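You operate a simulated robot arm through the tools that you are given. There is no shell and no other tool.

The job below is to be done with a simulated robot arm. You get a single attempt, and the scene is never put back.

JOB
Zero the counter of washer one and step it dry 2 times.
Fine: water shut and jets at AIR before the first step; the counter ends on 2.

It is judged by the outcome, as a careful person would: the job done as asked, and still so three seconds after it is handed in. It fails if anything else is knocked over, pushed out of place, dropped, spilled or broken.

ROBOT AND FRAMES
A 7-joint arm with a two-finger parallel gripper, fixed in place. Base frame: the origin is on the floor under the middle of its stand, x ahead of it, y to its left, z up. Units: m, rad, N and s.
With the tool pointing down near the work surface it reaches from about 0.1 to 0.72 m from the base axis. Its first joint turns from -2.897 to 2.897 rad. Payload 1.57 kg.
The TCP is the grasp point between the finger pads, 0.03 m short of the fingertips. In the tool frame z runs along the fingers and y along their closing line. Largest opening 0.11 m; finger width 0.024, thickness 0.012; the body of the gripper, 0.048 by 0.112 m, starts 0.078 m behind the TCP.
Orientation is that of the tool frame in the base frame, as a unit quaternion [w, x, y, z]. With the fingers straight down and closing along the base's y, the tool's x points along the base's -x, its y along +y and its z along -z.

CONTROLS
- The arm moves only by the tool move_arm. Its argument "plan" is a list that holds one entry, the list of rows, each a list of 7 numbers: the opening, from 0 (shut) to 1 (fully open), then the shift along the base's x, y, z in m, then the turn, a rotation vector about the base's x, y, z in rad. In form: [[[grip, dx, dy, dz, ax, ay, az], ...]]. A call has 1 to 20 rows; each row is the pose to reach, as a shift and turn from the pose commanded when the call began. A row lasts 0.2 s, in which the tool goes at most 0.05 m and 0.15 rad; a call with a longer step from one row to the next is refused whole, and so is a gripper value outside its range. A pose out of reach is approached as far as the arm can. The call stops where the force on the tool passes 90 N (or 10 N more than at its start, if that is more) or the arm is blocked; 0.2 s more then pass. The fingers move at their own pace (about 0.045 m/s each) and stop on an object; they squeeze with about 37 N. The grip force told is the motor's: it shows also when the fingers shut on nothing. Time passes only in rows, and 0.2 s behind the last, so rows that repeat a pose let the fingers close. The reply holds the time, the measured pose of the TCP, the force on the tool along the base axes, the opening and the grip force, in the units named above and with some noise, with the torque about the TCP (base axes, N m) and any sound that the robot's microphone picked up.
- Cameras (640 x 400 px; columns grow to the right, rows downward): "scene" is fixed at [0.0511, 0.6487, 1.3958]; the picture's right is [-0.64, -0.77, 0.00], its down [-0.51, 0.43, -0.74] and it looks along [0.57, -0.48, -0.67] (base axes); focal length 310 px, centre (320, 200). "wrist" rides on the gripper at [0.07, 0.016, -0.141] in the tool frame; the picture's right is [-0.23, 0.97, 0.00], its down [-0.86, -0.20, -0.48] and it looks along [-0.47, -0.11, 0.88] (tool axes); focal length 222 px, centre (320, 200).
- grab_frame(camera): a new picture of that camera. The clock stands still meanwhile.
- lift_body(by): slides the trunk up (or, below 0, down) by that many m; the arm rides with it, the base frame stays. It gives what a move gives, with no picture.
- locate(camera, pixels): for up to 12 pixels [column, row] of the newest picture of that camera ("zoom" is the newest enlarged one), the place [x, y, z] in the base frame of the surface seen there, good to about 0.002 m. The clock stands still meanwhile.
- zoom(camera, box): a new picture of the part [left, top, right, bottom] of that camera's present view, enlarged. The clock stands still meanwhile.
- close_job(): hands the job in; it is judged then, once.

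Open the gripper and draw the arm clear of the work before you hand the job in, unless the task says otherwise.

The tools are called as name(argument=value, ...) on one line, values as JSON. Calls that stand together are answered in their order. move_arm: Moves the arm, as the interface text tells. Its arguments: {"type":"object","properties":{"plan":{"type":"array","items":{"type":"array","items":{"type":"array","items":{"type":"number"}}}}},"required":["plan"]} The other tools are called the same way: lift_body (by) moves the trunk up or down; grab_frame (camera) takes a picture; locate (camera, pixels) gives the place of the surface under pixels of a picture; zoom (camera, box) takes an enlarged picture of a part of a camera's view; close_job () hands the job in.

At the start:

```text
time: 0.0
eef_pos: [0.3078, 0.3296, 1.1548]
tcp_rot: [0.0, 0.0, 1.0, 0.0]
contact_force: [0.0, -0.2, 0.5]
ft_torque: [0.0, 0.03, -0.02]
gripper_width: 0.1103
gripper_force: 0.1
trunk travel left (down, up): [-0.5, 0.09]
```

scene: 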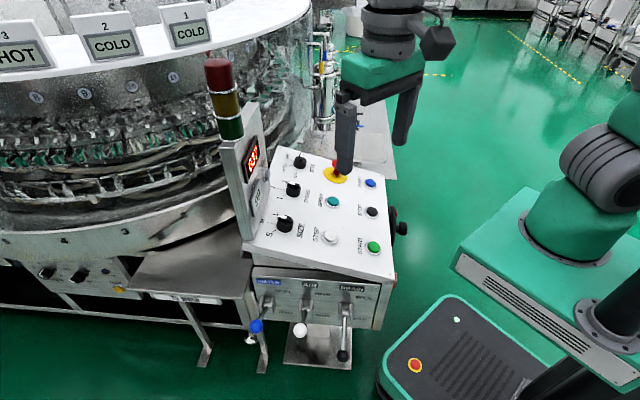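
wrist: 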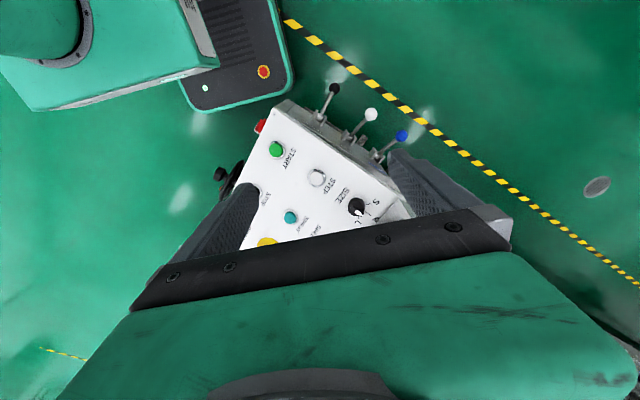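

I'll look closely at the control panel first: the display near (252,158), the knobs, buttons and levers at (255-350, 280-350).

zoom(camera="scene", box=[230, 130, 410, 280])

zoom(camera="scene", box=[230, 250, 410, 370])

zoom(camera="scene", box=[190, 40, 290, 240])

zoom(camera="wrist", box=[200, 70, 440, 250])

```text
2.67 times, centred on (320, 205) of scene
```

zoom: 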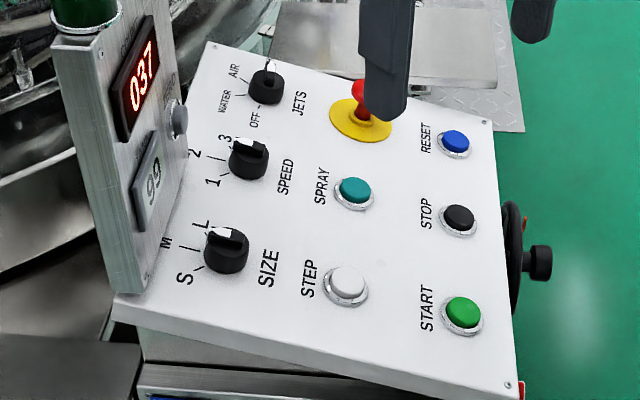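

```text
3.33 times, centred on (320, 310) of scene
```

zoom: 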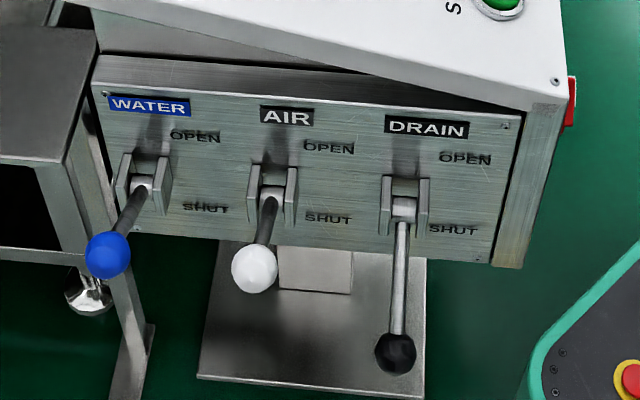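

```text
2.00 times, centred on (240, 140) of scene
```

zoom: 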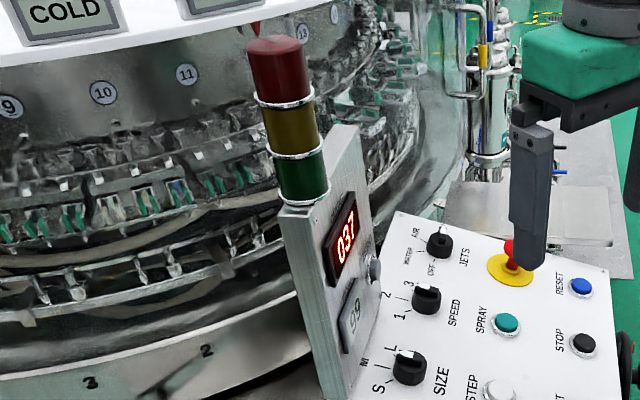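

```text
2.22 times, centred on (320, 160) of wrist
```

zoom: 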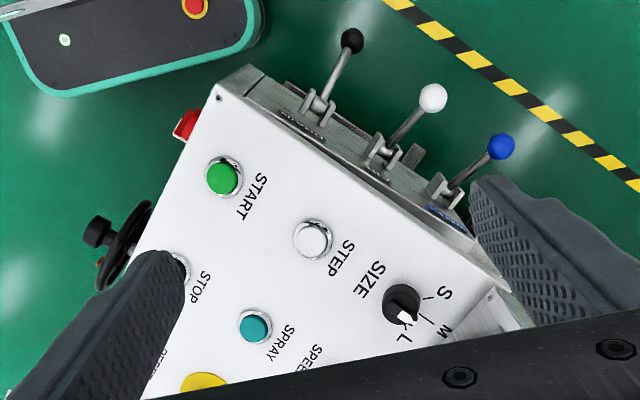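

The display reads 037, and a grey panel below it seems to show "99", with a silver button at about (263,163). I'll zoom tighter on the knob, the display and the levers to read their state.

zoom(camera="scene", box=[280, 140, 340, 178])

zoom(camera="scene", box=[230, 130, 290, 220])

zoom(camera="scene", box=[245, 265, 325, 345])

zoom(camera="scene", box=[0, 0, 320, 200])

```text
10.53 times, centred on (310, 159) of scene
```

zoom: 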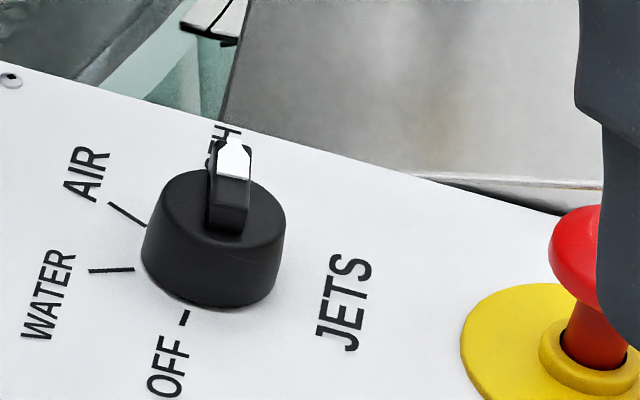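

```text
4.44 times, centred on (260, 175) of scene
```

zoom: 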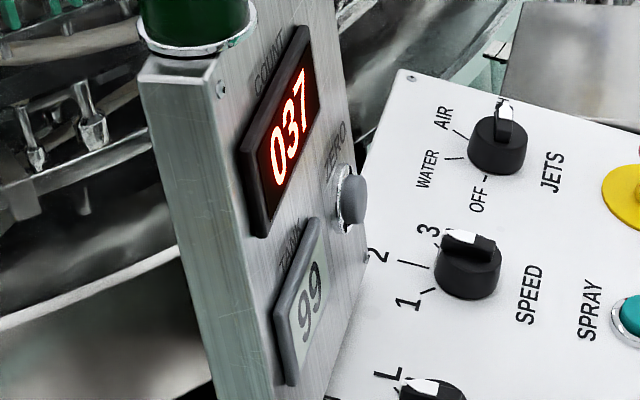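

```text
5.00 times, centred on (285, 305) of scene
```

zoom: 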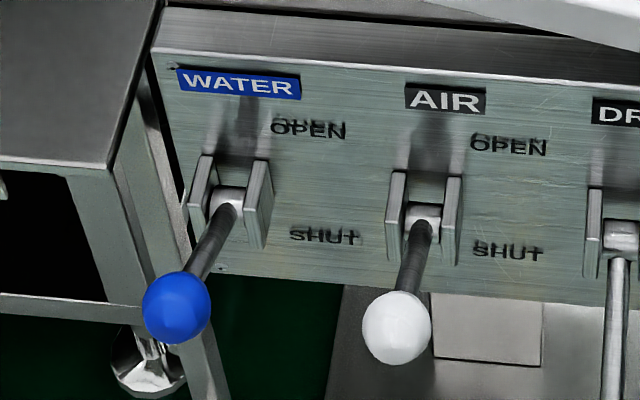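

```text
2.00 times, centred on (160, 100) of scene
```

zoom: 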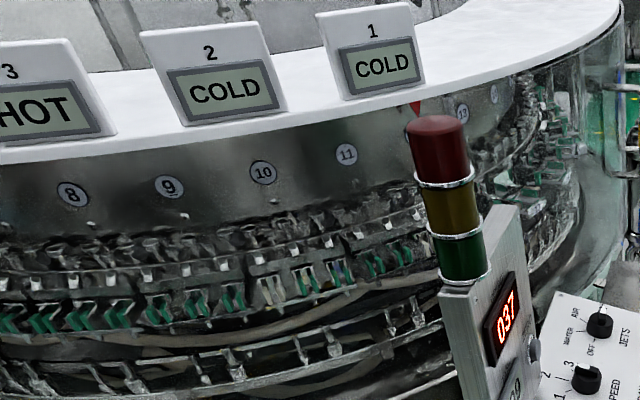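

JETS is on BOTH (white pointer towards the fourth label) and must go back to AIR. Next I'll get 3D places of the levers, using the scene picture.

locate(camera="scene", pixels=[[257, 326], [300, 330], [343, 355], [273, 307], [310, 310], [348, 312], [270, 281], [310, 285], [358, 287], [390, 270], [378, 325], [252, 285]])

locate(camera="scene", pixels=[[300, 160], [293, 187], [284, 223], [333, 201], [330, 236], [373, 247], [372, 211], [371, 182], [337, 178], [262, 160], [252, 158], [258, 190]])

locate(camera="wrist", pixels=[[334, 88], [371, 114], [402, 136], [276, 149], [316, 177], [356, 206], [320, 117], [345, 136], [377, 155], [290, 217], [284, 104], [388, 230]])

```text
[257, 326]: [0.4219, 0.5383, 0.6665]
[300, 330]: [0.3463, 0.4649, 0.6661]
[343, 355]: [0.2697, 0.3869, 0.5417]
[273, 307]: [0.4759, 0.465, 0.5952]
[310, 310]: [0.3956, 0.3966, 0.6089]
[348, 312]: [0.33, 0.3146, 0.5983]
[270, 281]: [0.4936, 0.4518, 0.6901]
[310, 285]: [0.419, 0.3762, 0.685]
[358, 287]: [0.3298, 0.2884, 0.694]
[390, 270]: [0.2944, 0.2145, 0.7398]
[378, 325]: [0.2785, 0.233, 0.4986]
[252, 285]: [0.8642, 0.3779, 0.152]
```

```text
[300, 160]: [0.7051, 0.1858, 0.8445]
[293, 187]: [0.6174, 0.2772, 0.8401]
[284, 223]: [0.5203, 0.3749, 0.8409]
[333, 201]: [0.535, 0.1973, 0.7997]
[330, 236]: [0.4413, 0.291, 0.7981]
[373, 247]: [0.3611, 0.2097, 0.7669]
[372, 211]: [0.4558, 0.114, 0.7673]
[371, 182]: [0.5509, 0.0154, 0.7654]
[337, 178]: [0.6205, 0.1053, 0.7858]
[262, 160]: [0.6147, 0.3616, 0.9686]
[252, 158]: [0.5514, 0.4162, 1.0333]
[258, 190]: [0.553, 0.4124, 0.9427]
```

```text
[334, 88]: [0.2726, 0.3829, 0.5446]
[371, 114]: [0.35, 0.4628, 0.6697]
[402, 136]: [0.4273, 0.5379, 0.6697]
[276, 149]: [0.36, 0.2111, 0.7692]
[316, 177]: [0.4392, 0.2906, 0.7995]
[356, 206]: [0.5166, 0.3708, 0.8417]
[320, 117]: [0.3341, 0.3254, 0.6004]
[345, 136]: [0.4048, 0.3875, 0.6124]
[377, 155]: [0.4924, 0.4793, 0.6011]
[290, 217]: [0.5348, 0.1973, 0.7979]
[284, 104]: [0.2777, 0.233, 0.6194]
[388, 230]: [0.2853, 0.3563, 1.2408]
```

The lever balls give WATER up (z≈0.667 vs pivot ≈0.60 → OPEN), AIR up (OPEN), DRAIN down (SHUT). Next I'll measure the JETS ticks and the display post face more finely.

zoom(camera="scene", box=[280, 140, 340, 178])

locate(camera="zoom", pixels=[[235, 155], [228, 215], [250, 180], [210, 250], [190, 310], [183, 322], [92, 270], [132, 269], [110, 205], [143, 224], [210, 305], [270, 230]])

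zoom(camera="scene", box=[230, 130, 290, 168])

```text
10.53 times, centred on (310, 159) of scene
```

zoom: 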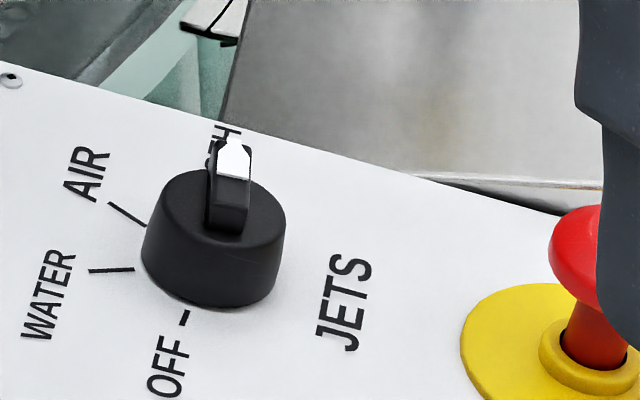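

```text
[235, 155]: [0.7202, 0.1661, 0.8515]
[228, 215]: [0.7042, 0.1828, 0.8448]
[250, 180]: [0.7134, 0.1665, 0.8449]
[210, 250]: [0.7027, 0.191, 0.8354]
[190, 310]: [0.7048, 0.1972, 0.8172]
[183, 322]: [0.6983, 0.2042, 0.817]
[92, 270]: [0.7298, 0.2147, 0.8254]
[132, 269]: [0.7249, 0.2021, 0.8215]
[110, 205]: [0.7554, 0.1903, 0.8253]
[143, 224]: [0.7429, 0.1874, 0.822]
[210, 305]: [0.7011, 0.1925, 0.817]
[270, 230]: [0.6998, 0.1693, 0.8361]
```

```text
10.53 times, centred on (260, 149) of scene
```

zoom: 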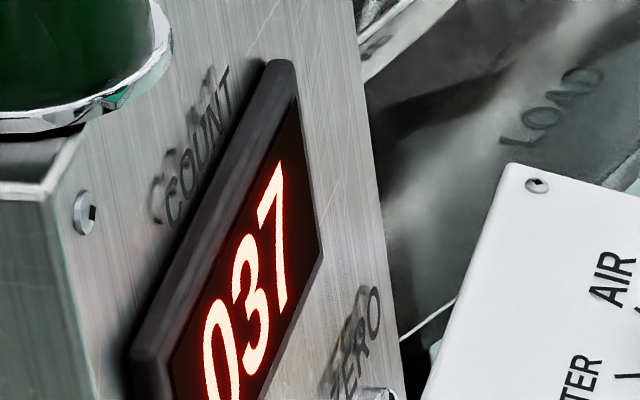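

Ticks put the knob axis near (0.718, 0.183), with pointer azimuth about -45° (BOTH) and AIR about +15°. Next I'll measure the display post, the edges of the panel and the side table near the WATER lever.

locate(camera="scene", pixels=[[222, 145], [232, 190], [246, 236], [258, 112], [263, 140], [268, 205], [240, 135], [244, 247], [235, 275], [255, 295], [217, 70], [230, 128]])

zoom(camera="scene", box=[235, 145, 285, 185])

locate(camera="zoom", pixels=[[345, 290], [365, 270], [320, 300], [340, 350], [300, 310], [250, 100], [150, 330], [330, 120], [230, 250], [390, 250], [360, 320], [350, 200]])

```text
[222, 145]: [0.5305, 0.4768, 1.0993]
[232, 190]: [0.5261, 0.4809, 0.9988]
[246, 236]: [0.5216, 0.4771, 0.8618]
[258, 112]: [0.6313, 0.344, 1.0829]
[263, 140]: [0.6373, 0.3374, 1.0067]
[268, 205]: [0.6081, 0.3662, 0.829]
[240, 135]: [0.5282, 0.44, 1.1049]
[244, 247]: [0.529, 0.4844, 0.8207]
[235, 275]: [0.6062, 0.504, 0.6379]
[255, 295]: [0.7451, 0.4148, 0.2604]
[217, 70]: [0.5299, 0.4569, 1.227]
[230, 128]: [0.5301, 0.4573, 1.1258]
```

```text
10.00 times, centred on (260, 165) of scene
```

zoom: 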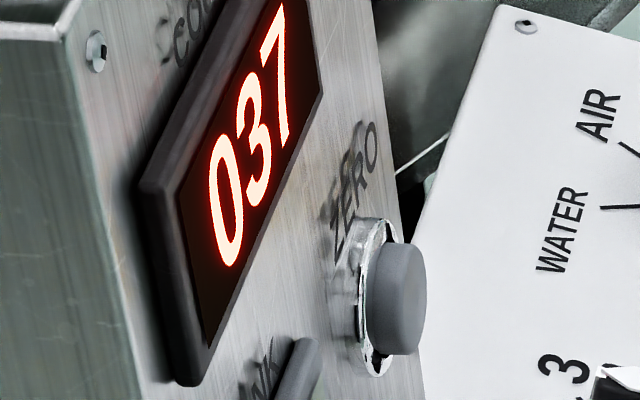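

```text
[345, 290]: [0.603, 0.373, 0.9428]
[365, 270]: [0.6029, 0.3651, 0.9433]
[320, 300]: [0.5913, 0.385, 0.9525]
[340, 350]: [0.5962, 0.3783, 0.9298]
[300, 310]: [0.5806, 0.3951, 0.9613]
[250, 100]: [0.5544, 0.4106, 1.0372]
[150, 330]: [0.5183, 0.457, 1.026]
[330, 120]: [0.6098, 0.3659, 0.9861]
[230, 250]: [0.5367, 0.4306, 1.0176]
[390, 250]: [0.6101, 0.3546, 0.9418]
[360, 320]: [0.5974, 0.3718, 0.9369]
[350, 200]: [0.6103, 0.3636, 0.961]
```

The post face is vertical at x+y≈0.975 and the ZERO cap is seen around zoom (395,300). I'll pin down its front-face position.

locate(camera="zoom", pixels=[[395, 248], [405, 270], [410, 300], [405, 330], [395, 350], [418, 300], [422, 280], [375, 345], [385, 300], [375, 260], [365, 225], [380, 370]])

zoom(camera="scene", box=[240, 300, 280, 340])

locate(camera="zoom", pixels=[[270, 320], [270, 400], [350, 400], [200, 400], [270, 500], [400, 230], [450, 160], [480, 100]])

```text
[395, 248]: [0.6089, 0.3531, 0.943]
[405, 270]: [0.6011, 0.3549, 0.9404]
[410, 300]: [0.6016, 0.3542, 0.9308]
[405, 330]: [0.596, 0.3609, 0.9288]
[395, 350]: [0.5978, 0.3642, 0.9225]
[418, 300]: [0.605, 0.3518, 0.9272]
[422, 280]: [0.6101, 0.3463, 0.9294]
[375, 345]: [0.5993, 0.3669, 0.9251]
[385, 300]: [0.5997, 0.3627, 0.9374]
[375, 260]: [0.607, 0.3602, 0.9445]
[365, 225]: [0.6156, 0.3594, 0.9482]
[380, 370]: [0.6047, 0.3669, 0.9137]
```

```text
10.00 times, centred on (260, 320) of scene
```

zoom: 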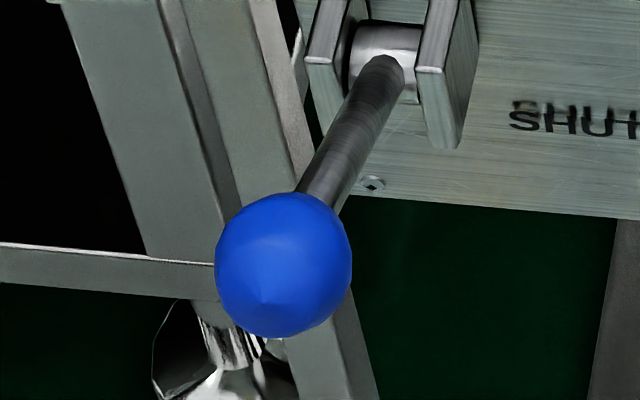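

```text
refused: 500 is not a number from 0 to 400
```

ZERO front is at about (0.602, 0.354, 0.931). Before lowering to the WATER ball, I'll check the side table's near edge around (150–248, 285–300) for clearance.

locate(camera="scene", pixels=[[238, 292], [246, 288], [200, 293], [150, 288], [225, 297], [257, 326], [254, 323], [261, 330], [268, 312], [250, 326], [257, 319], [264, 326]])

```text
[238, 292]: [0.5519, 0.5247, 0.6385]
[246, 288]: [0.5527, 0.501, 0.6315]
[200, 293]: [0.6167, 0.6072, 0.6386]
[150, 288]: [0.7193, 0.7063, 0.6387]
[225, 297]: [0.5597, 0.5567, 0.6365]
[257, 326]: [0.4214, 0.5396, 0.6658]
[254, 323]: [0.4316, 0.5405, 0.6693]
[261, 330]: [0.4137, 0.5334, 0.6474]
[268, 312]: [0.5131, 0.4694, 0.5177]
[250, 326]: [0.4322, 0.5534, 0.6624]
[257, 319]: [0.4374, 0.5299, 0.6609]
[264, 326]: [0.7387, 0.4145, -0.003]
```

Table edge is at n≈0 and laterally 7 cm from the ball, so a descent there is clear. I move above the WATER ball (~(0.431,0.539,0.652)) with fingers shut and yaw -45°, stopping at TCP z≈0.80.

move_arm(plan=[[[0, 0.012, 0.0213, -0.0355, 0, 0, -0.0785], [0, 0.024, 0.0426, -0.071, 0, 0, -0.157], [0, 0.036, 0.0639, -0.1065, 0, 0, -0.2355], [0, 0.048, 0.0852, -0.142, 0, 0, -0.314], [0, 0.06, 0.1065, -0.1775, 0, 0, -0.3925], [0, 0.072, 0.1278, -0.213, 0, 0, -0.471], [0, 0.084, 0.1491, -0.2485, 0, 0, -0.5495], [0, 0.096, 0.1704, -0.284, 0, 0, -0.628], [0, 0.108, 0.1917, -0.3195, 0, 0, -0.7065], [0, 0.12, 0.213, -0.355, 0, 0, -0.7854], [0, 0.12, 0.213, -0.355, 0, 0, -0.7854]]])

grab_frame(camera="scene")

grab_frame(camera="wrist")

```text
time: 2.4
eef_pos: [0.4279, 0.544, 0.7987]
tcp_rot: [0.0, 0.383, 0.924, 0.0]
contact_force: [-0.5, 0.3, 0.2]
ft_torque: [0.0, 0.01, 0.02]
gripper_width: 0.0
gripper_force: 21.5
trunk travel left (down, up): [-0.5, 0.09]
```

```text
taken
```

scene: 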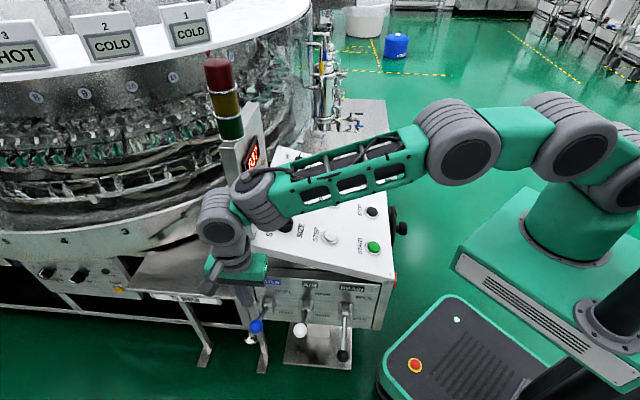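

```text
taken
```

wrist: 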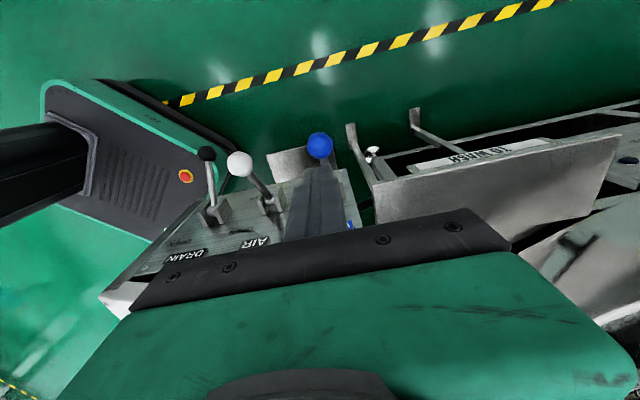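

The fingers are above the blue ball (wrist view (320,145)). The forearm passes near the display post, so I'll measure its height before descending.

locate(camera="scene", pixels=[[255, 200], [250, 180], [218, 230], [290, 195], [350, 170], [460, 150], [235, 265], [570, 140], [300, 215], [275, 185], [210, 205], [405, 180]])

zoom(camera="scene", box=[180, 120, 380, 320])

```text
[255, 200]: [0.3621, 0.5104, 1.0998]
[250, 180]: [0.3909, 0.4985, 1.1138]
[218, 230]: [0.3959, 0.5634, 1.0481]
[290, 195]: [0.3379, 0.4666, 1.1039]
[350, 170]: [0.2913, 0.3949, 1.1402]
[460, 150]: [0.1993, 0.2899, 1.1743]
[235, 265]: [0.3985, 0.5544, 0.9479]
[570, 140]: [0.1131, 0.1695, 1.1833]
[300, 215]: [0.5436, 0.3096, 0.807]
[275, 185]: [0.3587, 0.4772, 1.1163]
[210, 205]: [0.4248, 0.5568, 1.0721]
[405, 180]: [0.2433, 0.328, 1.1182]
```

```text
2.00 times, centred on (280, 220) of scene
```

zoom: 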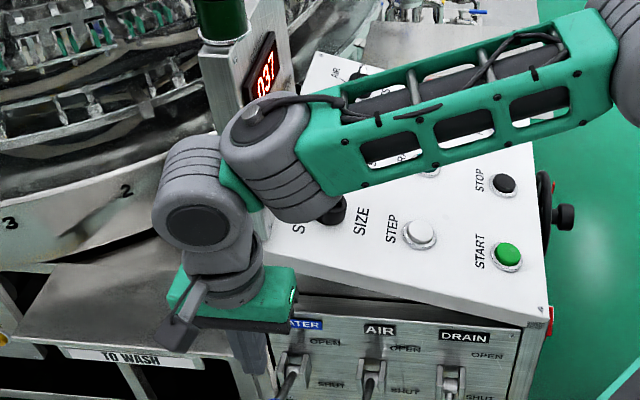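

Forearm and wrist sit at n≥0.04, well clear of the post and panel, and the AIR ball is 11 cm away laterally. I lower onto the ball and push slowly part way to read the force.

move_arm(plan=[[[0, -0.0035, 0.0025, -0.04, 0, 0, 0], [0, -0.0035, 0.0025, -0.075, 0, 0, 0], [0, -0.0035, 0.0025, -0.09, 0, 0, 0], [0, -0.0035, 0.0025, -0.105, 0, 0, 0], [0, -0.0035, 0.0025, -0.12, 0, 0, 0], [0, -0.0035, 0.0025, -0.135, 0, 0, 0], [0, -0.0035, 0.0025, -0.15, 0, 0, 0]]])

grab_frame(camera="wrist")

```text
time: 4.0
eef_pos: [0.4248, 0.5434, 0.6499]
tcp_rot: [0.0, 0.382, 0.924, 0.0]
contact_force: [0.6, -0.6, 0.0]
ft_torque: [0.01, 0.0, -0.01]
gripper_width: 0.0
gripper_force: 21.1
trunk travel left (down, up): [-0.5, 0.09]
```

```text
taken
```

wrist: 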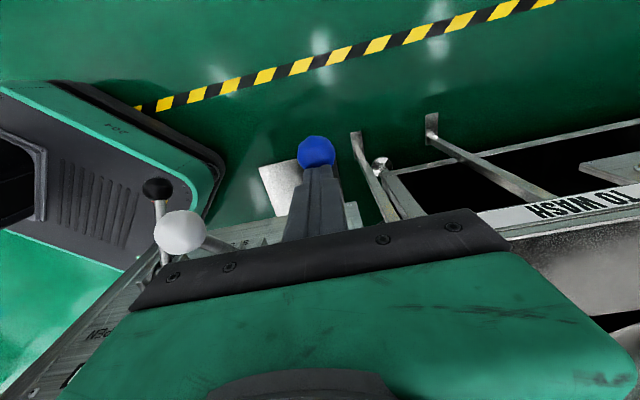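

Force is near zero although the tip is at z≈0.62. The ball at (316,152) seems to have moved down with it or sits just outside; I check its position.

locate(camera="wrist", pixels=[[316, 145], [316, 158], [306, 152], [326, 152], [318, 175], [180, 228], [157, 188]])

zoom(camera="scene", box=[200, 240, 360, 360])

```text
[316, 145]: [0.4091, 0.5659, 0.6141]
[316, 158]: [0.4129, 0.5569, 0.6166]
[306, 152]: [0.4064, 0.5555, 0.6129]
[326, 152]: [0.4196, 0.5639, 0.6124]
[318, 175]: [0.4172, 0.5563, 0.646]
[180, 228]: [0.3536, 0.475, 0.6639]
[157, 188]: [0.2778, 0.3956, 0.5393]
```

```text
3.33 times, centred on (280, 300) of scene
```

zoom: 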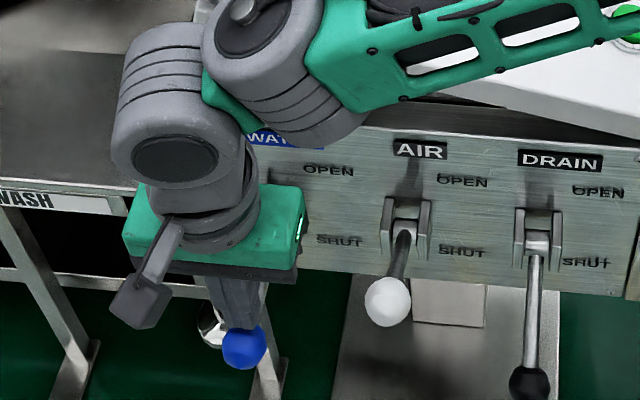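

The ball is being carried down (top at z≈0.617, centre n≈0.097). I continue, shifting slightly outward then back, towards tip z≈0.545.

move_arm(plan=[[[0, -0.004, 0.004, -0.01, 0, 0, 0], [0, -0.005, 0.005, -0.025, 0, 0, 0], [0, -0.004, 0.004, -0.04, 0, 0, 0], [0, -0.003, 0.003, -0.052, 0, 0, 0], [0, -0.001, 0.001, -0.062, 0, 0, 0], [0, 0.0, 0.0, -0.07, 0, 0, 0], [0, 0.0, 0.0, -0.074, 0, 0, 0]]])

grab_frame(camera="wrist")

zoom(camera="scene", box=[200, 240, 360, 360])

```text
time: 5.6
eef_pos: [0.4137, 0.5299, 0.5859]
tcp_rot: [-0.001, 0.382, 0.924, 0.0]
contact_force: [-0.4, -0.7, 0.3]
ft_torque: [0.0, -0.01, 0.01]
gripper_width: 0.0
gripper_force: 21.5
out of reach, approached as far as the arm can: row 2, 3, 4, 5, 6, 7
trunk travel left (down, up): [-0.5, 0.09]
```

```text
taken
```

wrist: 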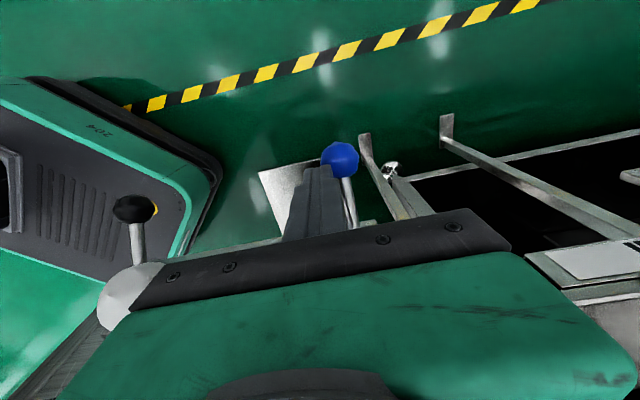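

```text
3.33 times, centred on (280, 300) of scene
```

zoom: 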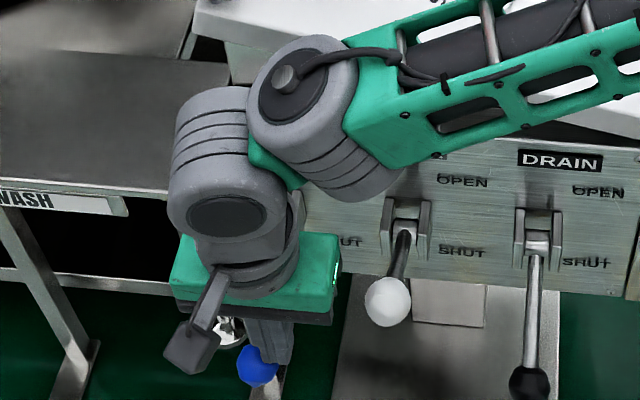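

The arm ran out of reach at row 2 and slid inward off the ball. I back up straight to a safe height first, then I'll lower the trunk.

move_arm(plan=[[[0, 0, 0, 0.03, 0, 0, 0], [0, 0, 0, 0.07, 0, 0, 0], [0, 0, 0, 0.11, 0, 0, 0], [0, 0, 0, 0.15, 0, 0, 0], [0, 0, 0, 0.19, 0, 0, 0], [0, 0, 0, 0.225, 0, 0, 0], [0, 0, 0, 0.225, 0, 0, 0]]])

grab_frame(camera="scene")

zoom(camera="scene", box=[200, 240, 360, 360])

```text
time: 7.2
eef_pos: [0.414, 0.5313, 0.813]
tcp_rot: [0.0, 0.382, 0.924, 0.001]
contact_force: [0.5, 0.8, 0.3]
ft_torque: [-0.03, -0.02, -0.02]
gripper_width: 0.0
gripper_force: 21.2
trunk travel left (down, up): [-0.5, 0.09]
```

```text
taken
```

scene: 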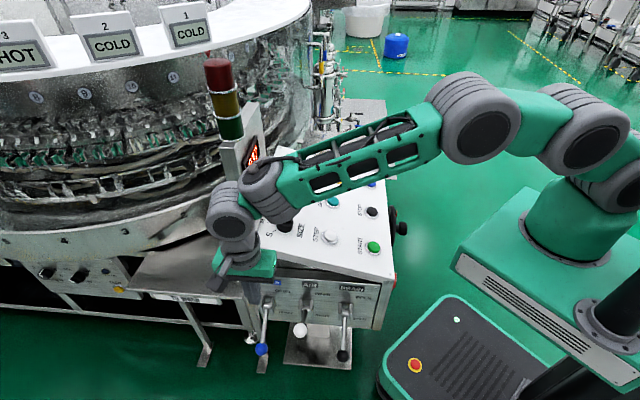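

```text
3.33 times, centred on (280, 300) of scene
```

zoom: 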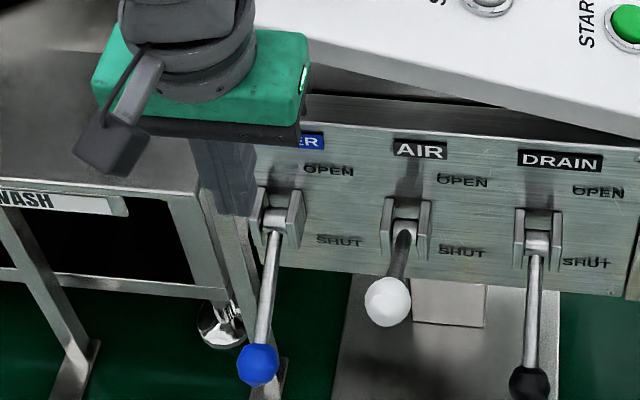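

The WATER lever is now well down, about parallel to DRAIN. I locate both balls to compare angles.

locate(camera="zoom", pixels=[[258, 362], [258, 352], [530, 378], [530, 370], [388, 300], [268, 290], [540, 300], [278, 225], [540, 240]])

locate(camera="scene", pixels=[[262, 349], [262, 346], [344, 355], [344, 352], [264, 330], [346, 335]])

```text
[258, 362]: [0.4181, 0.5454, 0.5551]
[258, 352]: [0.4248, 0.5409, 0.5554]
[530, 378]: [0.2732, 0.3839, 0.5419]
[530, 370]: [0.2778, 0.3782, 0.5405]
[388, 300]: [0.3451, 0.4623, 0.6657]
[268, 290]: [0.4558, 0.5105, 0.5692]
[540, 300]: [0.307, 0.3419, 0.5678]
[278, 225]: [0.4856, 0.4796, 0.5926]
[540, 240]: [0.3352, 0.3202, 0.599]
```

```text
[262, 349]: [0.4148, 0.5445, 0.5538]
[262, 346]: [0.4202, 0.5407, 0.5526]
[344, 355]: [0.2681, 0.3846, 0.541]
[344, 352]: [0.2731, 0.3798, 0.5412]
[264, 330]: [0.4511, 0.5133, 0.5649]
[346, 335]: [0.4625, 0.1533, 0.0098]
```

WATER ball top is at 0.555 vs DRAIN's 0.541, so it needs ~13 mm more. I lower the trunk 0.15 m (tip will sit at z≈0.63, well above the ball).

lift_body(by=-0.15)

grab_frame(camera="scene")

grab_frame(camera="wrist")

```text
time: 8.9
eef_pos: [0.4132, 0.5321, 0.6625]
tcp_rot: [0.0, 0.382, 0.924, 0.0]
contact_force: [0.1, -0.5, -0.5]
ft_torque: [0.01, 0.0, 0.03]
gripper_width: 0.0
gripper_force: 21.0
trunk travel left (down, up): [-0.35, 0.24]
```

```text
taken
```

scene: 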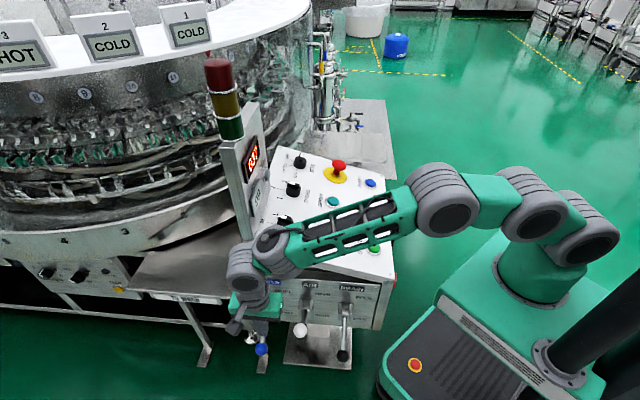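

```text
taken
```

wrist: 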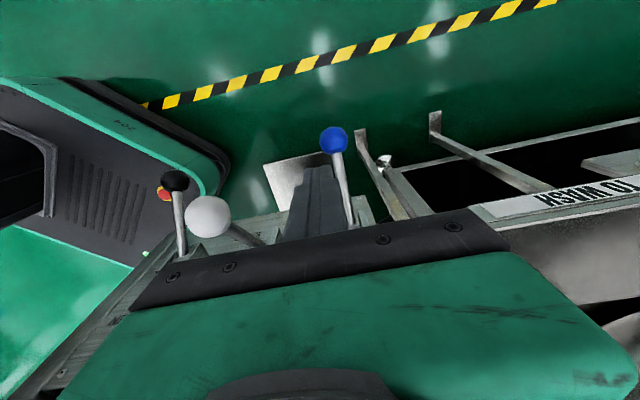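

Reach should now be fine. I centre above the ball (shift +0.012, +0.013) and press it down the last ~15 mm.

move_arm(plan=[[[0, 0.012, 0.013, 0, 0, 0, 0], [0, 0.012, 0.013, -0.03, 0, 0, 0], [0, 0.012, 0.013, -0.06, 0, 0, 0], [0, 0.012, 0.013, -0.075, 0, 0, 0], [0, 0.012, 0.013, -0.082, 0, 0, 0], [0, 0.012, 0.013, -0.087, 0, 0, 0], [0, 0.012, 0.013, -0.091, 0, 0, 0], [0, 0.012, 0.013, -0.091, 0, 0, 0]]])

zoom(camera="scene", box=[200, 260, 360, 380])

```text
time: 10.8
eef_pos: [0.4268, 0.5444, 0.5752]
tcp_rot: [0.0, 0.383, 0.924, 0.003]
contact_force: [-1.0, -6.7, 19.8]
ft_torque: [-0.26, -0.06, -0.04]
gripper_width: 0.0
gripper_force: 21.6
trunk travel left (down, up): [-0.35, 0.24]
```

```text
3.33 times, centred on (280, 320) of scene
```

zoom: 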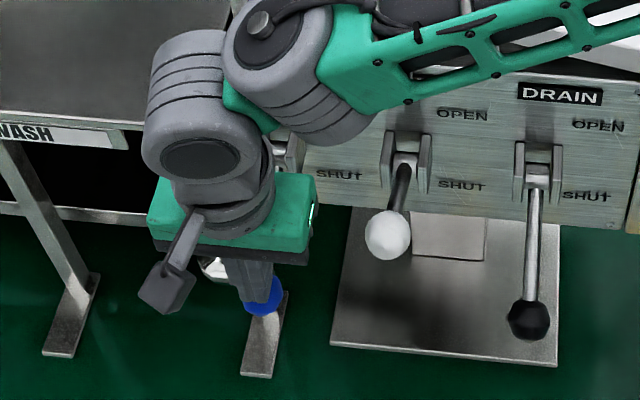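

Force rose to ~20 N with the tip at z≈0.545, i.e. the lever is on its lower stop. I lift up clear and check the ball height against DRAIN.

move_arm(plan=[[[0, -0.003, 0.003, 0.03, 0, 0, 0], [0, -0.003, 0.003, 0.07, 0, 0, 0], [0, -0.003, 0.003, 0.11, 0, 0, 0], [0, -0.003, 0.003, 0.15, 0, 0, 0], [0, -0.003, 0.003, 0.19, 0, 0, 0], [0, -0.003, 0.003, 0.23, 0, 0, 0], [0, -0.003, 0.003, 0.27, 0, 0, 0], [0, -0.003, 0.003, 0.31, 0, 0, 0]]])

grab_frame(camera="scene")

locate(camera="scene", pixels=[[262, 352], [262, 350], [344, 355], [344, 352], [262, 348]])

zoom(camera="scene", box=[200, 260, 360, 380])

```text
time: 12.6
eef_pos: [0.4226, 0.5461, 0.8814]
tcp_rot: [0.0, 0.382, 0.924, 0.0]
contact_force: [0.4, 0.2, -0.9]
ft_torque: [0.04, 0.0, 0.01]
gripper_width: 0.0002
gripper_force: 21.0
trunk travel left (down, up): [-0.35, 0.24]
```

```text
taken
```

scene: 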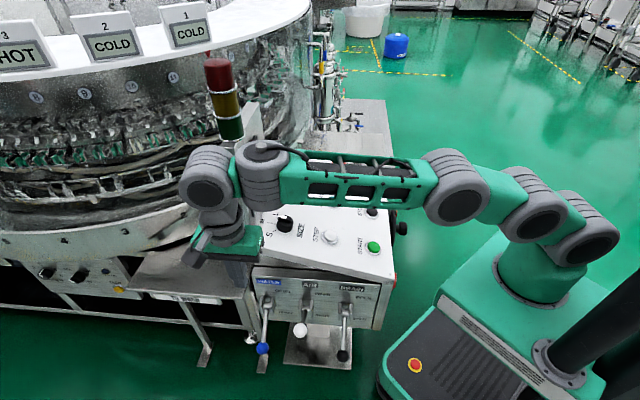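

```text
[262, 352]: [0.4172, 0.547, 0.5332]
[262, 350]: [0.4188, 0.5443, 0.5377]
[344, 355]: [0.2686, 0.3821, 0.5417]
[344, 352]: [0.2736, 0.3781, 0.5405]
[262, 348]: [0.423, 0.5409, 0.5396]
```

```text
3.33 times, centred on (280, 320) of scene
```

zoom: 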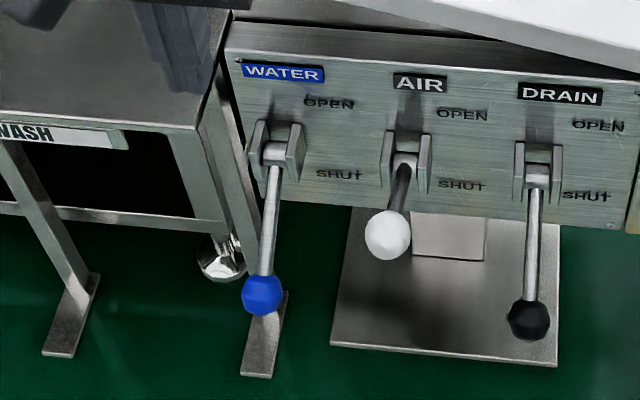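

WATER ball top is at 0.540, matching DRAIN's 0.541, so it is SHUT. Now I retract from the post, swing round inside radius ~0.55 and stop over the panel near (0.50, 0.13, 0.95).

move_arm(plan=[[[0, -0.0205, -0.0332, 0.014, 0, 0, 0], [0, -0.041, -0.0664, 0.028, 0, 0, 0], [0, -0.0616, -0.0996, 0.042, 0, 0, 0], [0, -0.082, -0.1328, 0.056, 0, 0, 0], [0, -0.1026, -0.166, 0.07, 0, 0, 0], [0, -0.0769, -0.2017, 0.07, 0, 0, 0], [0, -0.0512, -0.2374, 0.07, 0, 0, 0], [0, -0.0255, -0.2731, 0.07, 0, 0, 0], [0.2, 0.0002, -0.3088, 0.07, 0, 0, 0], [0.3, 0.0259, -0.3445, 0.07, 0, 0, 0], [0.4, 0.0516, -0.3802, 0.07, 0, 0, 0], [0.45, 0.0774, -0.4161, 0.07, 0, 0, 0], [0.45, 0.0774, -0.4161, 0.07, 0, 0, 0]]])

grab_frame(camera="scene")

grab_frame(camera="wrist")

```text
time: 15.3
eef_pos: [0.4988, 0.13, 0.9509]
tcp_rot: [0.0, 0.382, 0.924, 0.0]
contact_force: [0.5, 0.1, -0.4]
ft_torque: [0.0, 0.03, -0.02]
gripper_width: 0.0494
gripper_force: 0.0
trunk travel left (down, up): [-0.35, 0.24]
```

```text
taken
```

scene: 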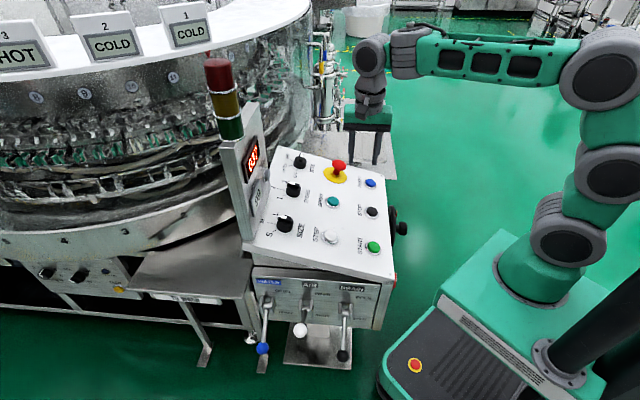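

```text
taken
```

wrist: 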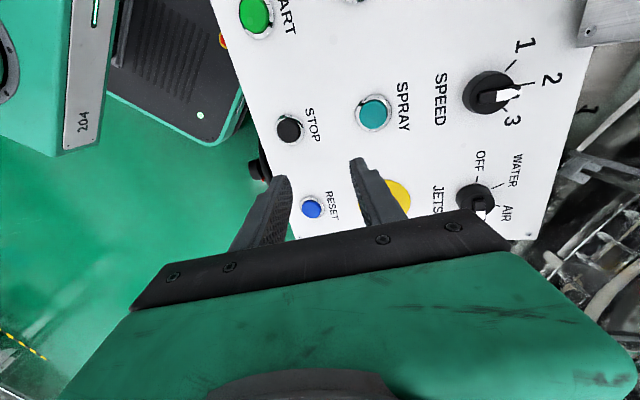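

The view is clear now. I zoom the wrist camera on the JETS knob at (476,198) and on the scene to refine its bar position.

zoom(camera="wrist", box=[430, 140, 550, 230])

locate(camera="zoom", pixels=[[250, 300], [265, 320], [270, 345], [245, 275], [210, 330], [300, 280], [285, 345], [255, 345], [330, 310], [355, 235], [270, 190], [200, 270]])

zoom(camera="scene", box=[285, 145, 317, 170])

locate(camera="zoom", pixels=[[310, 190], [310, 240], [330, 190], [290, 230], [335, 240], [250, 260], [380, 270], [320, 150], [290, 280], [320, 300], [230, 300], [300, 340]])

```text
4.44 times, centred on (490, 185) of wrist
```

zoom: 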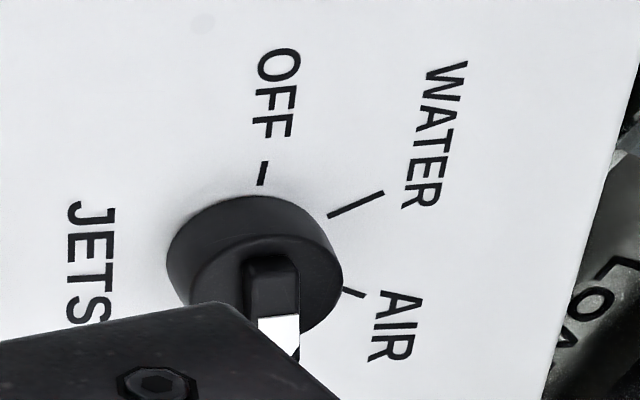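

```text
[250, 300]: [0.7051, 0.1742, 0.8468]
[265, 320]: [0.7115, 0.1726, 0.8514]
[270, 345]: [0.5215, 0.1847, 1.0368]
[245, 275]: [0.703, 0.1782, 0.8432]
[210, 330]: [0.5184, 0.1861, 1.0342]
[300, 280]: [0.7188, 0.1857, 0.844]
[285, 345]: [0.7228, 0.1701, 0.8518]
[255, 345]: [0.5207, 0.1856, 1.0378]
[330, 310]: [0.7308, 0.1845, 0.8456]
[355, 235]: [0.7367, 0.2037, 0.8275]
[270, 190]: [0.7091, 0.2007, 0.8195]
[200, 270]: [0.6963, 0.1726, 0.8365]
```

```text
16.00 times, centred on (301, 158) of scene
```

zoom: 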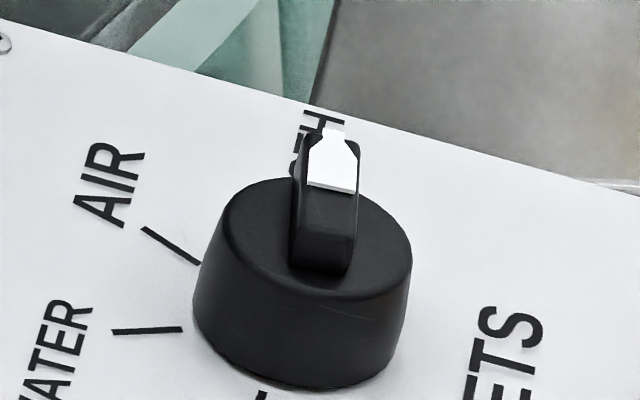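

```text
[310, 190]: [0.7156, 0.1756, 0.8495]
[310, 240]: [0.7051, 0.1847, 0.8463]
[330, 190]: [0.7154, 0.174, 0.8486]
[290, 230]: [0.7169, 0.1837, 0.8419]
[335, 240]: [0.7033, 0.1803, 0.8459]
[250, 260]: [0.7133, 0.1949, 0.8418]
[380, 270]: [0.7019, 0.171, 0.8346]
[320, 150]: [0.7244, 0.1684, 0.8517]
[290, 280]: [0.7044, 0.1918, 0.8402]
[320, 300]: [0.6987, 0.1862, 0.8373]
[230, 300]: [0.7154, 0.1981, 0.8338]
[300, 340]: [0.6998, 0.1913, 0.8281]
```

Refined: knob axis ≈ (0.720, 0.181, 0.817), cylinder top 22 mm and bar top ~34 mm above the panel. I tilt the tool 15° to the panel normal and move to a hover 12 cm up its axis.

move_arm(plan=[[[0.45, 0.033, 0.005, 0, 0.037, -0.037, 0], [0.45, 0.066, 0.01, 0, 0.074, -0.074, 0], [0.45, 0.1, 0.015, 0, 0.111, -0.111, 0], [0.45, 0.133, 0.02, 0, 0.148, -0.148, 0], [0.45, 0.166, 0.025, -0.01, 0.185, -0.185, 0], [0.45, 0.198, 0.029, -0.0187, 0.185, -0.185, 0], [0.45, 0.198, 0.029, -0.0187, 0.185, -0.185, 0]]])

grab_frame(camera="scene")

grab_frame(camera="wrist")

```text
time: 16.9
eef_pos: [0.6984, 0.16, 0.9323]
tcp_rot: [0.05, 0.379, 0.916, 0.12]
contact_force: [0.4, 0.2, -1.0]
ft_torque: [0.01, -0.01, 0.01]
gripper_width: 0.0496
gripper_force: 0.0
trunk travel left (down, up): [-0.35, 0.24]
```

```text
taken
```

scene: 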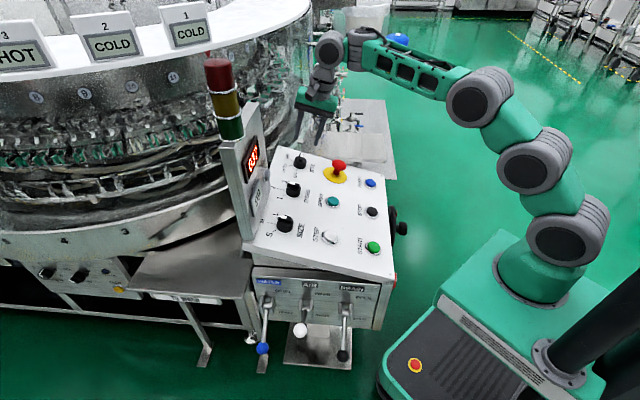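

```text
taken
```

wrist: 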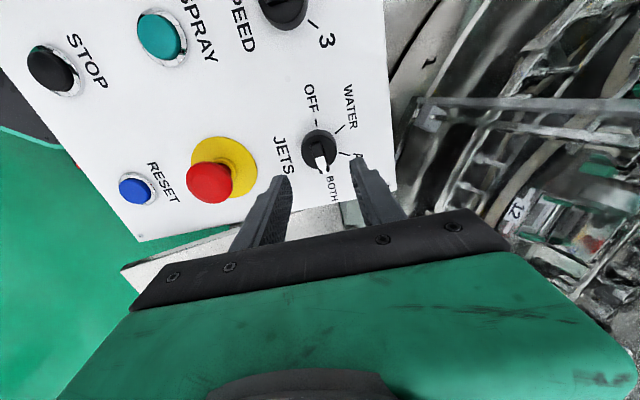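

The gripper is over the knob (wrist view (320,150)), pose as commanded. I descend along the panel normal to h≈0.068 and check alignment with the bar.

move_arm(plan=[[[0.45, 0.0035, 0.0035, -0.018, 0, 0, 0], [0.45, 0.007, 0.007, -0.036, 0, 0, 0], [0.45, 0.0095, 0.0095, -0.0502, 0, 0, 0], [0.45, 0.0095, 0.0095, -0.0502, 0, 0, 0]]])

grab_frame(camera="wrist")

zoom(camera="wrist", box=[260, 120, 400, 220])

zoom(camera="scene", box=[270, 120, 350, 180])

```text
time: 17.9
eef_pos: [0.7083, 0.1686, 0.8824]
tcp_rot: [0.05, 0.378, 0.916, 0.121]
contact_force: [-1.3, 0.3, -0.2]
ft_torque: [-0.02, 0.01, 0.01]
gripper_width: 0.0495
gripper_force: 0.0
trunk travel left (down, up): [-0.35, 0.24]
```

```text
taken
```

wrist: 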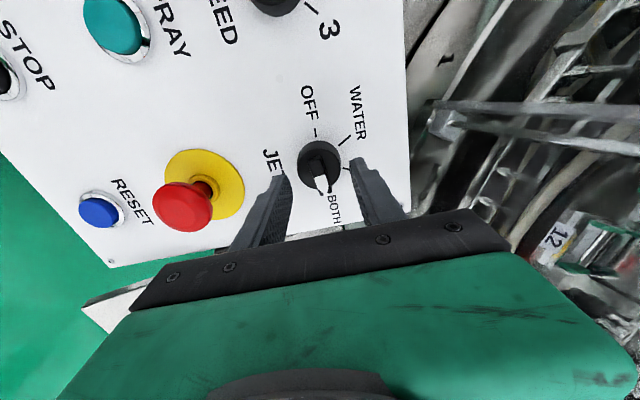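

```text
4.00 times, centred on (330, 170) of wrist
```

zoom: 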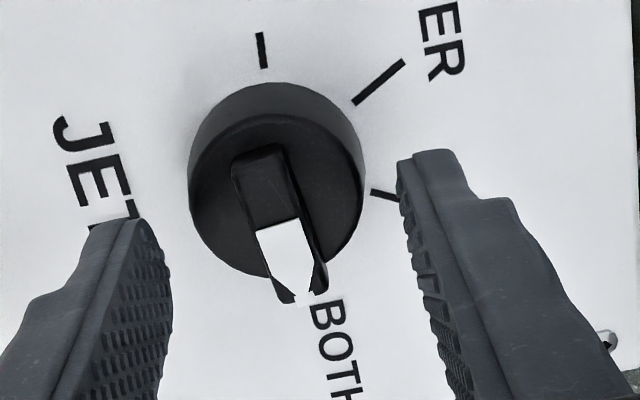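

```text
6.67 times, centred on (310, 150) of scene
```

zoom: 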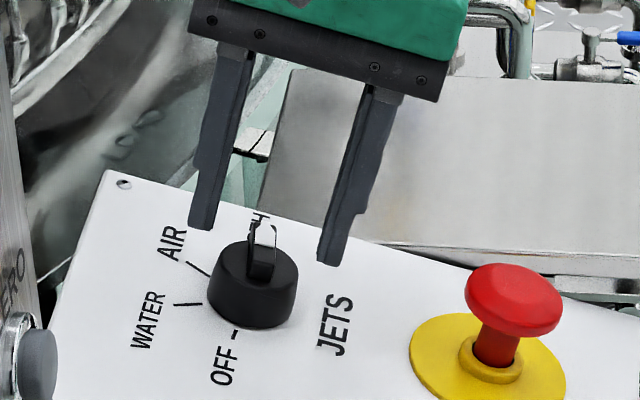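

Alignment looks right. I verify by locating the fingertip ends and the bar in the wrist zoom and the scene zoom.

locate(camera="zoom", pixels=[[203, 215], [332, 255], [262, 255], [265, 270], [345, 250], [215, 215], [262, 235], [240, 290]])

zoom(camera="wrist", box=[260, 120, 400, 220])

locate(camera="zoom", pixels=[[125, 235], [155, 260], [405, 165], [440, 160], [255, 190], [280, 250], [250, 155], [300, 280], [240, 200], [300, 220]])

```text
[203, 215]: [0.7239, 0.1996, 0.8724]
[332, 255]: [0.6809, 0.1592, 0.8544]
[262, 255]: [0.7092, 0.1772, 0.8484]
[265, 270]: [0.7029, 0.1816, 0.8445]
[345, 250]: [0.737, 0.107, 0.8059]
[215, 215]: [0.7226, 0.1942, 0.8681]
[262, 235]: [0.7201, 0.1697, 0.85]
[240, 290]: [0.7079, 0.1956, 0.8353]
```

```text
4.00 times, centred on (330, 170) of wrist
```

zoom: 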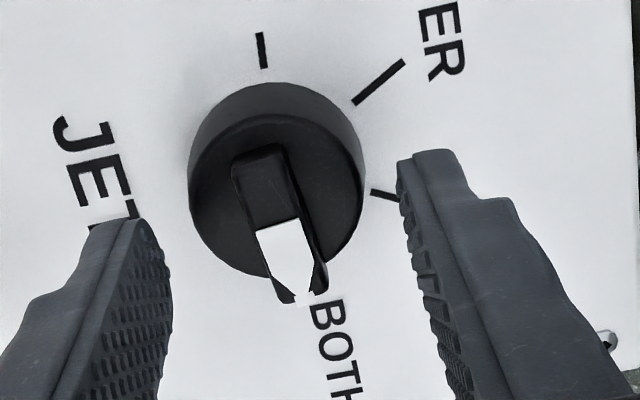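

```text
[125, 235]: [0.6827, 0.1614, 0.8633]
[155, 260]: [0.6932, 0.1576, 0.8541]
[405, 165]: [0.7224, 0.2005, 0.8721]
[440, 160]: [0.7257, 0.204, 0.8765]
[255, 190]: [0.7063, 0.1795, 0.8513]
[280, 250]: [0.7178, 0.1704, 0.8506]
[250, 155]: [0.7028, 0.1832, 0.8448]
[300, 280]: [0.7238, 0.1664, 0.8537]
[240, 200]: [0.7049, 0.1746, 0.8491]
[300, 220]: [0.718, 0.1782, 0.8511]
```

Fingertip midpoint (0.714, 0.174) matches the bar centre (0.7125, 0.175). I lower the last 13 mm and close on the bar.

move_arm(plan=[[[0.45, 0.0013, 0.0013, -0.0066, 0, 0, 0], [0.45, 0.0025, 0.0025, -0.0131, 0, 0, 0], [0.45, 0.0025, 0.0025, -0.0131, 0, 0, 0], [0.2, 0.0025, 0.0025, -0.0131, 0, 0, 0], [0, 0.0025, 0.0025, -0.0131, 0, 0, 0], [0, 0.0025, 0.0025, -0.0131, 0, 0, 0], [0, 0.0025, 0.0025, -0.0131, 0, 0, 0], [0, 0.0025, 0.0025, -0.0131, 0, 0, 0]]])

zoom(camera="wrist", box=[260, 120, 400, 220])

zoom(camera="scene", box=[270, 130, 350, 180])

```text
time: 19.8
eef_pos: [0.7098, 0.1707, 0.8677]
tcp_rot: [0.049, 0.379, 0.916, 0.12]
contact_force: [-6.6, -3.7, -3.4]
ft_torque: [-0.29, 0.14, -0.05]
gripper_width: 0.0383
gripper_force: 43.9
trunk travel left (down, up): [-0.35, 0.24]
```

```text
4.00 times, centred on (330, 170) of wrist
```

zoom: 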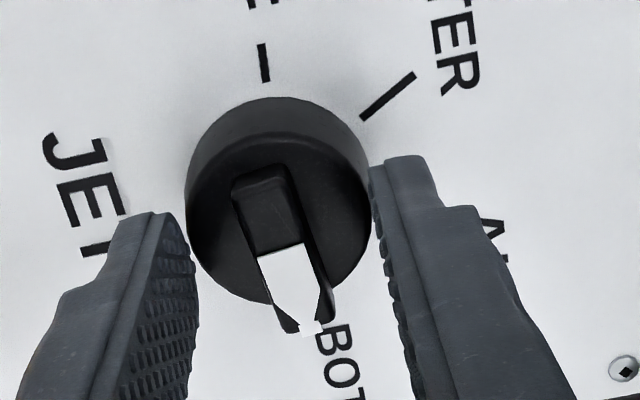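

```text
8.00 times, centred on (310, 155) of scene
```

zoom: 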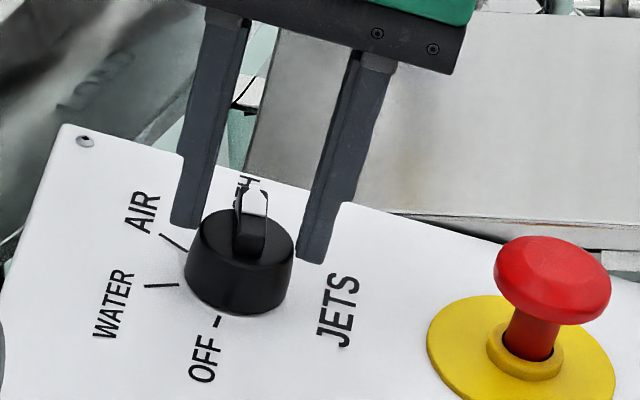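

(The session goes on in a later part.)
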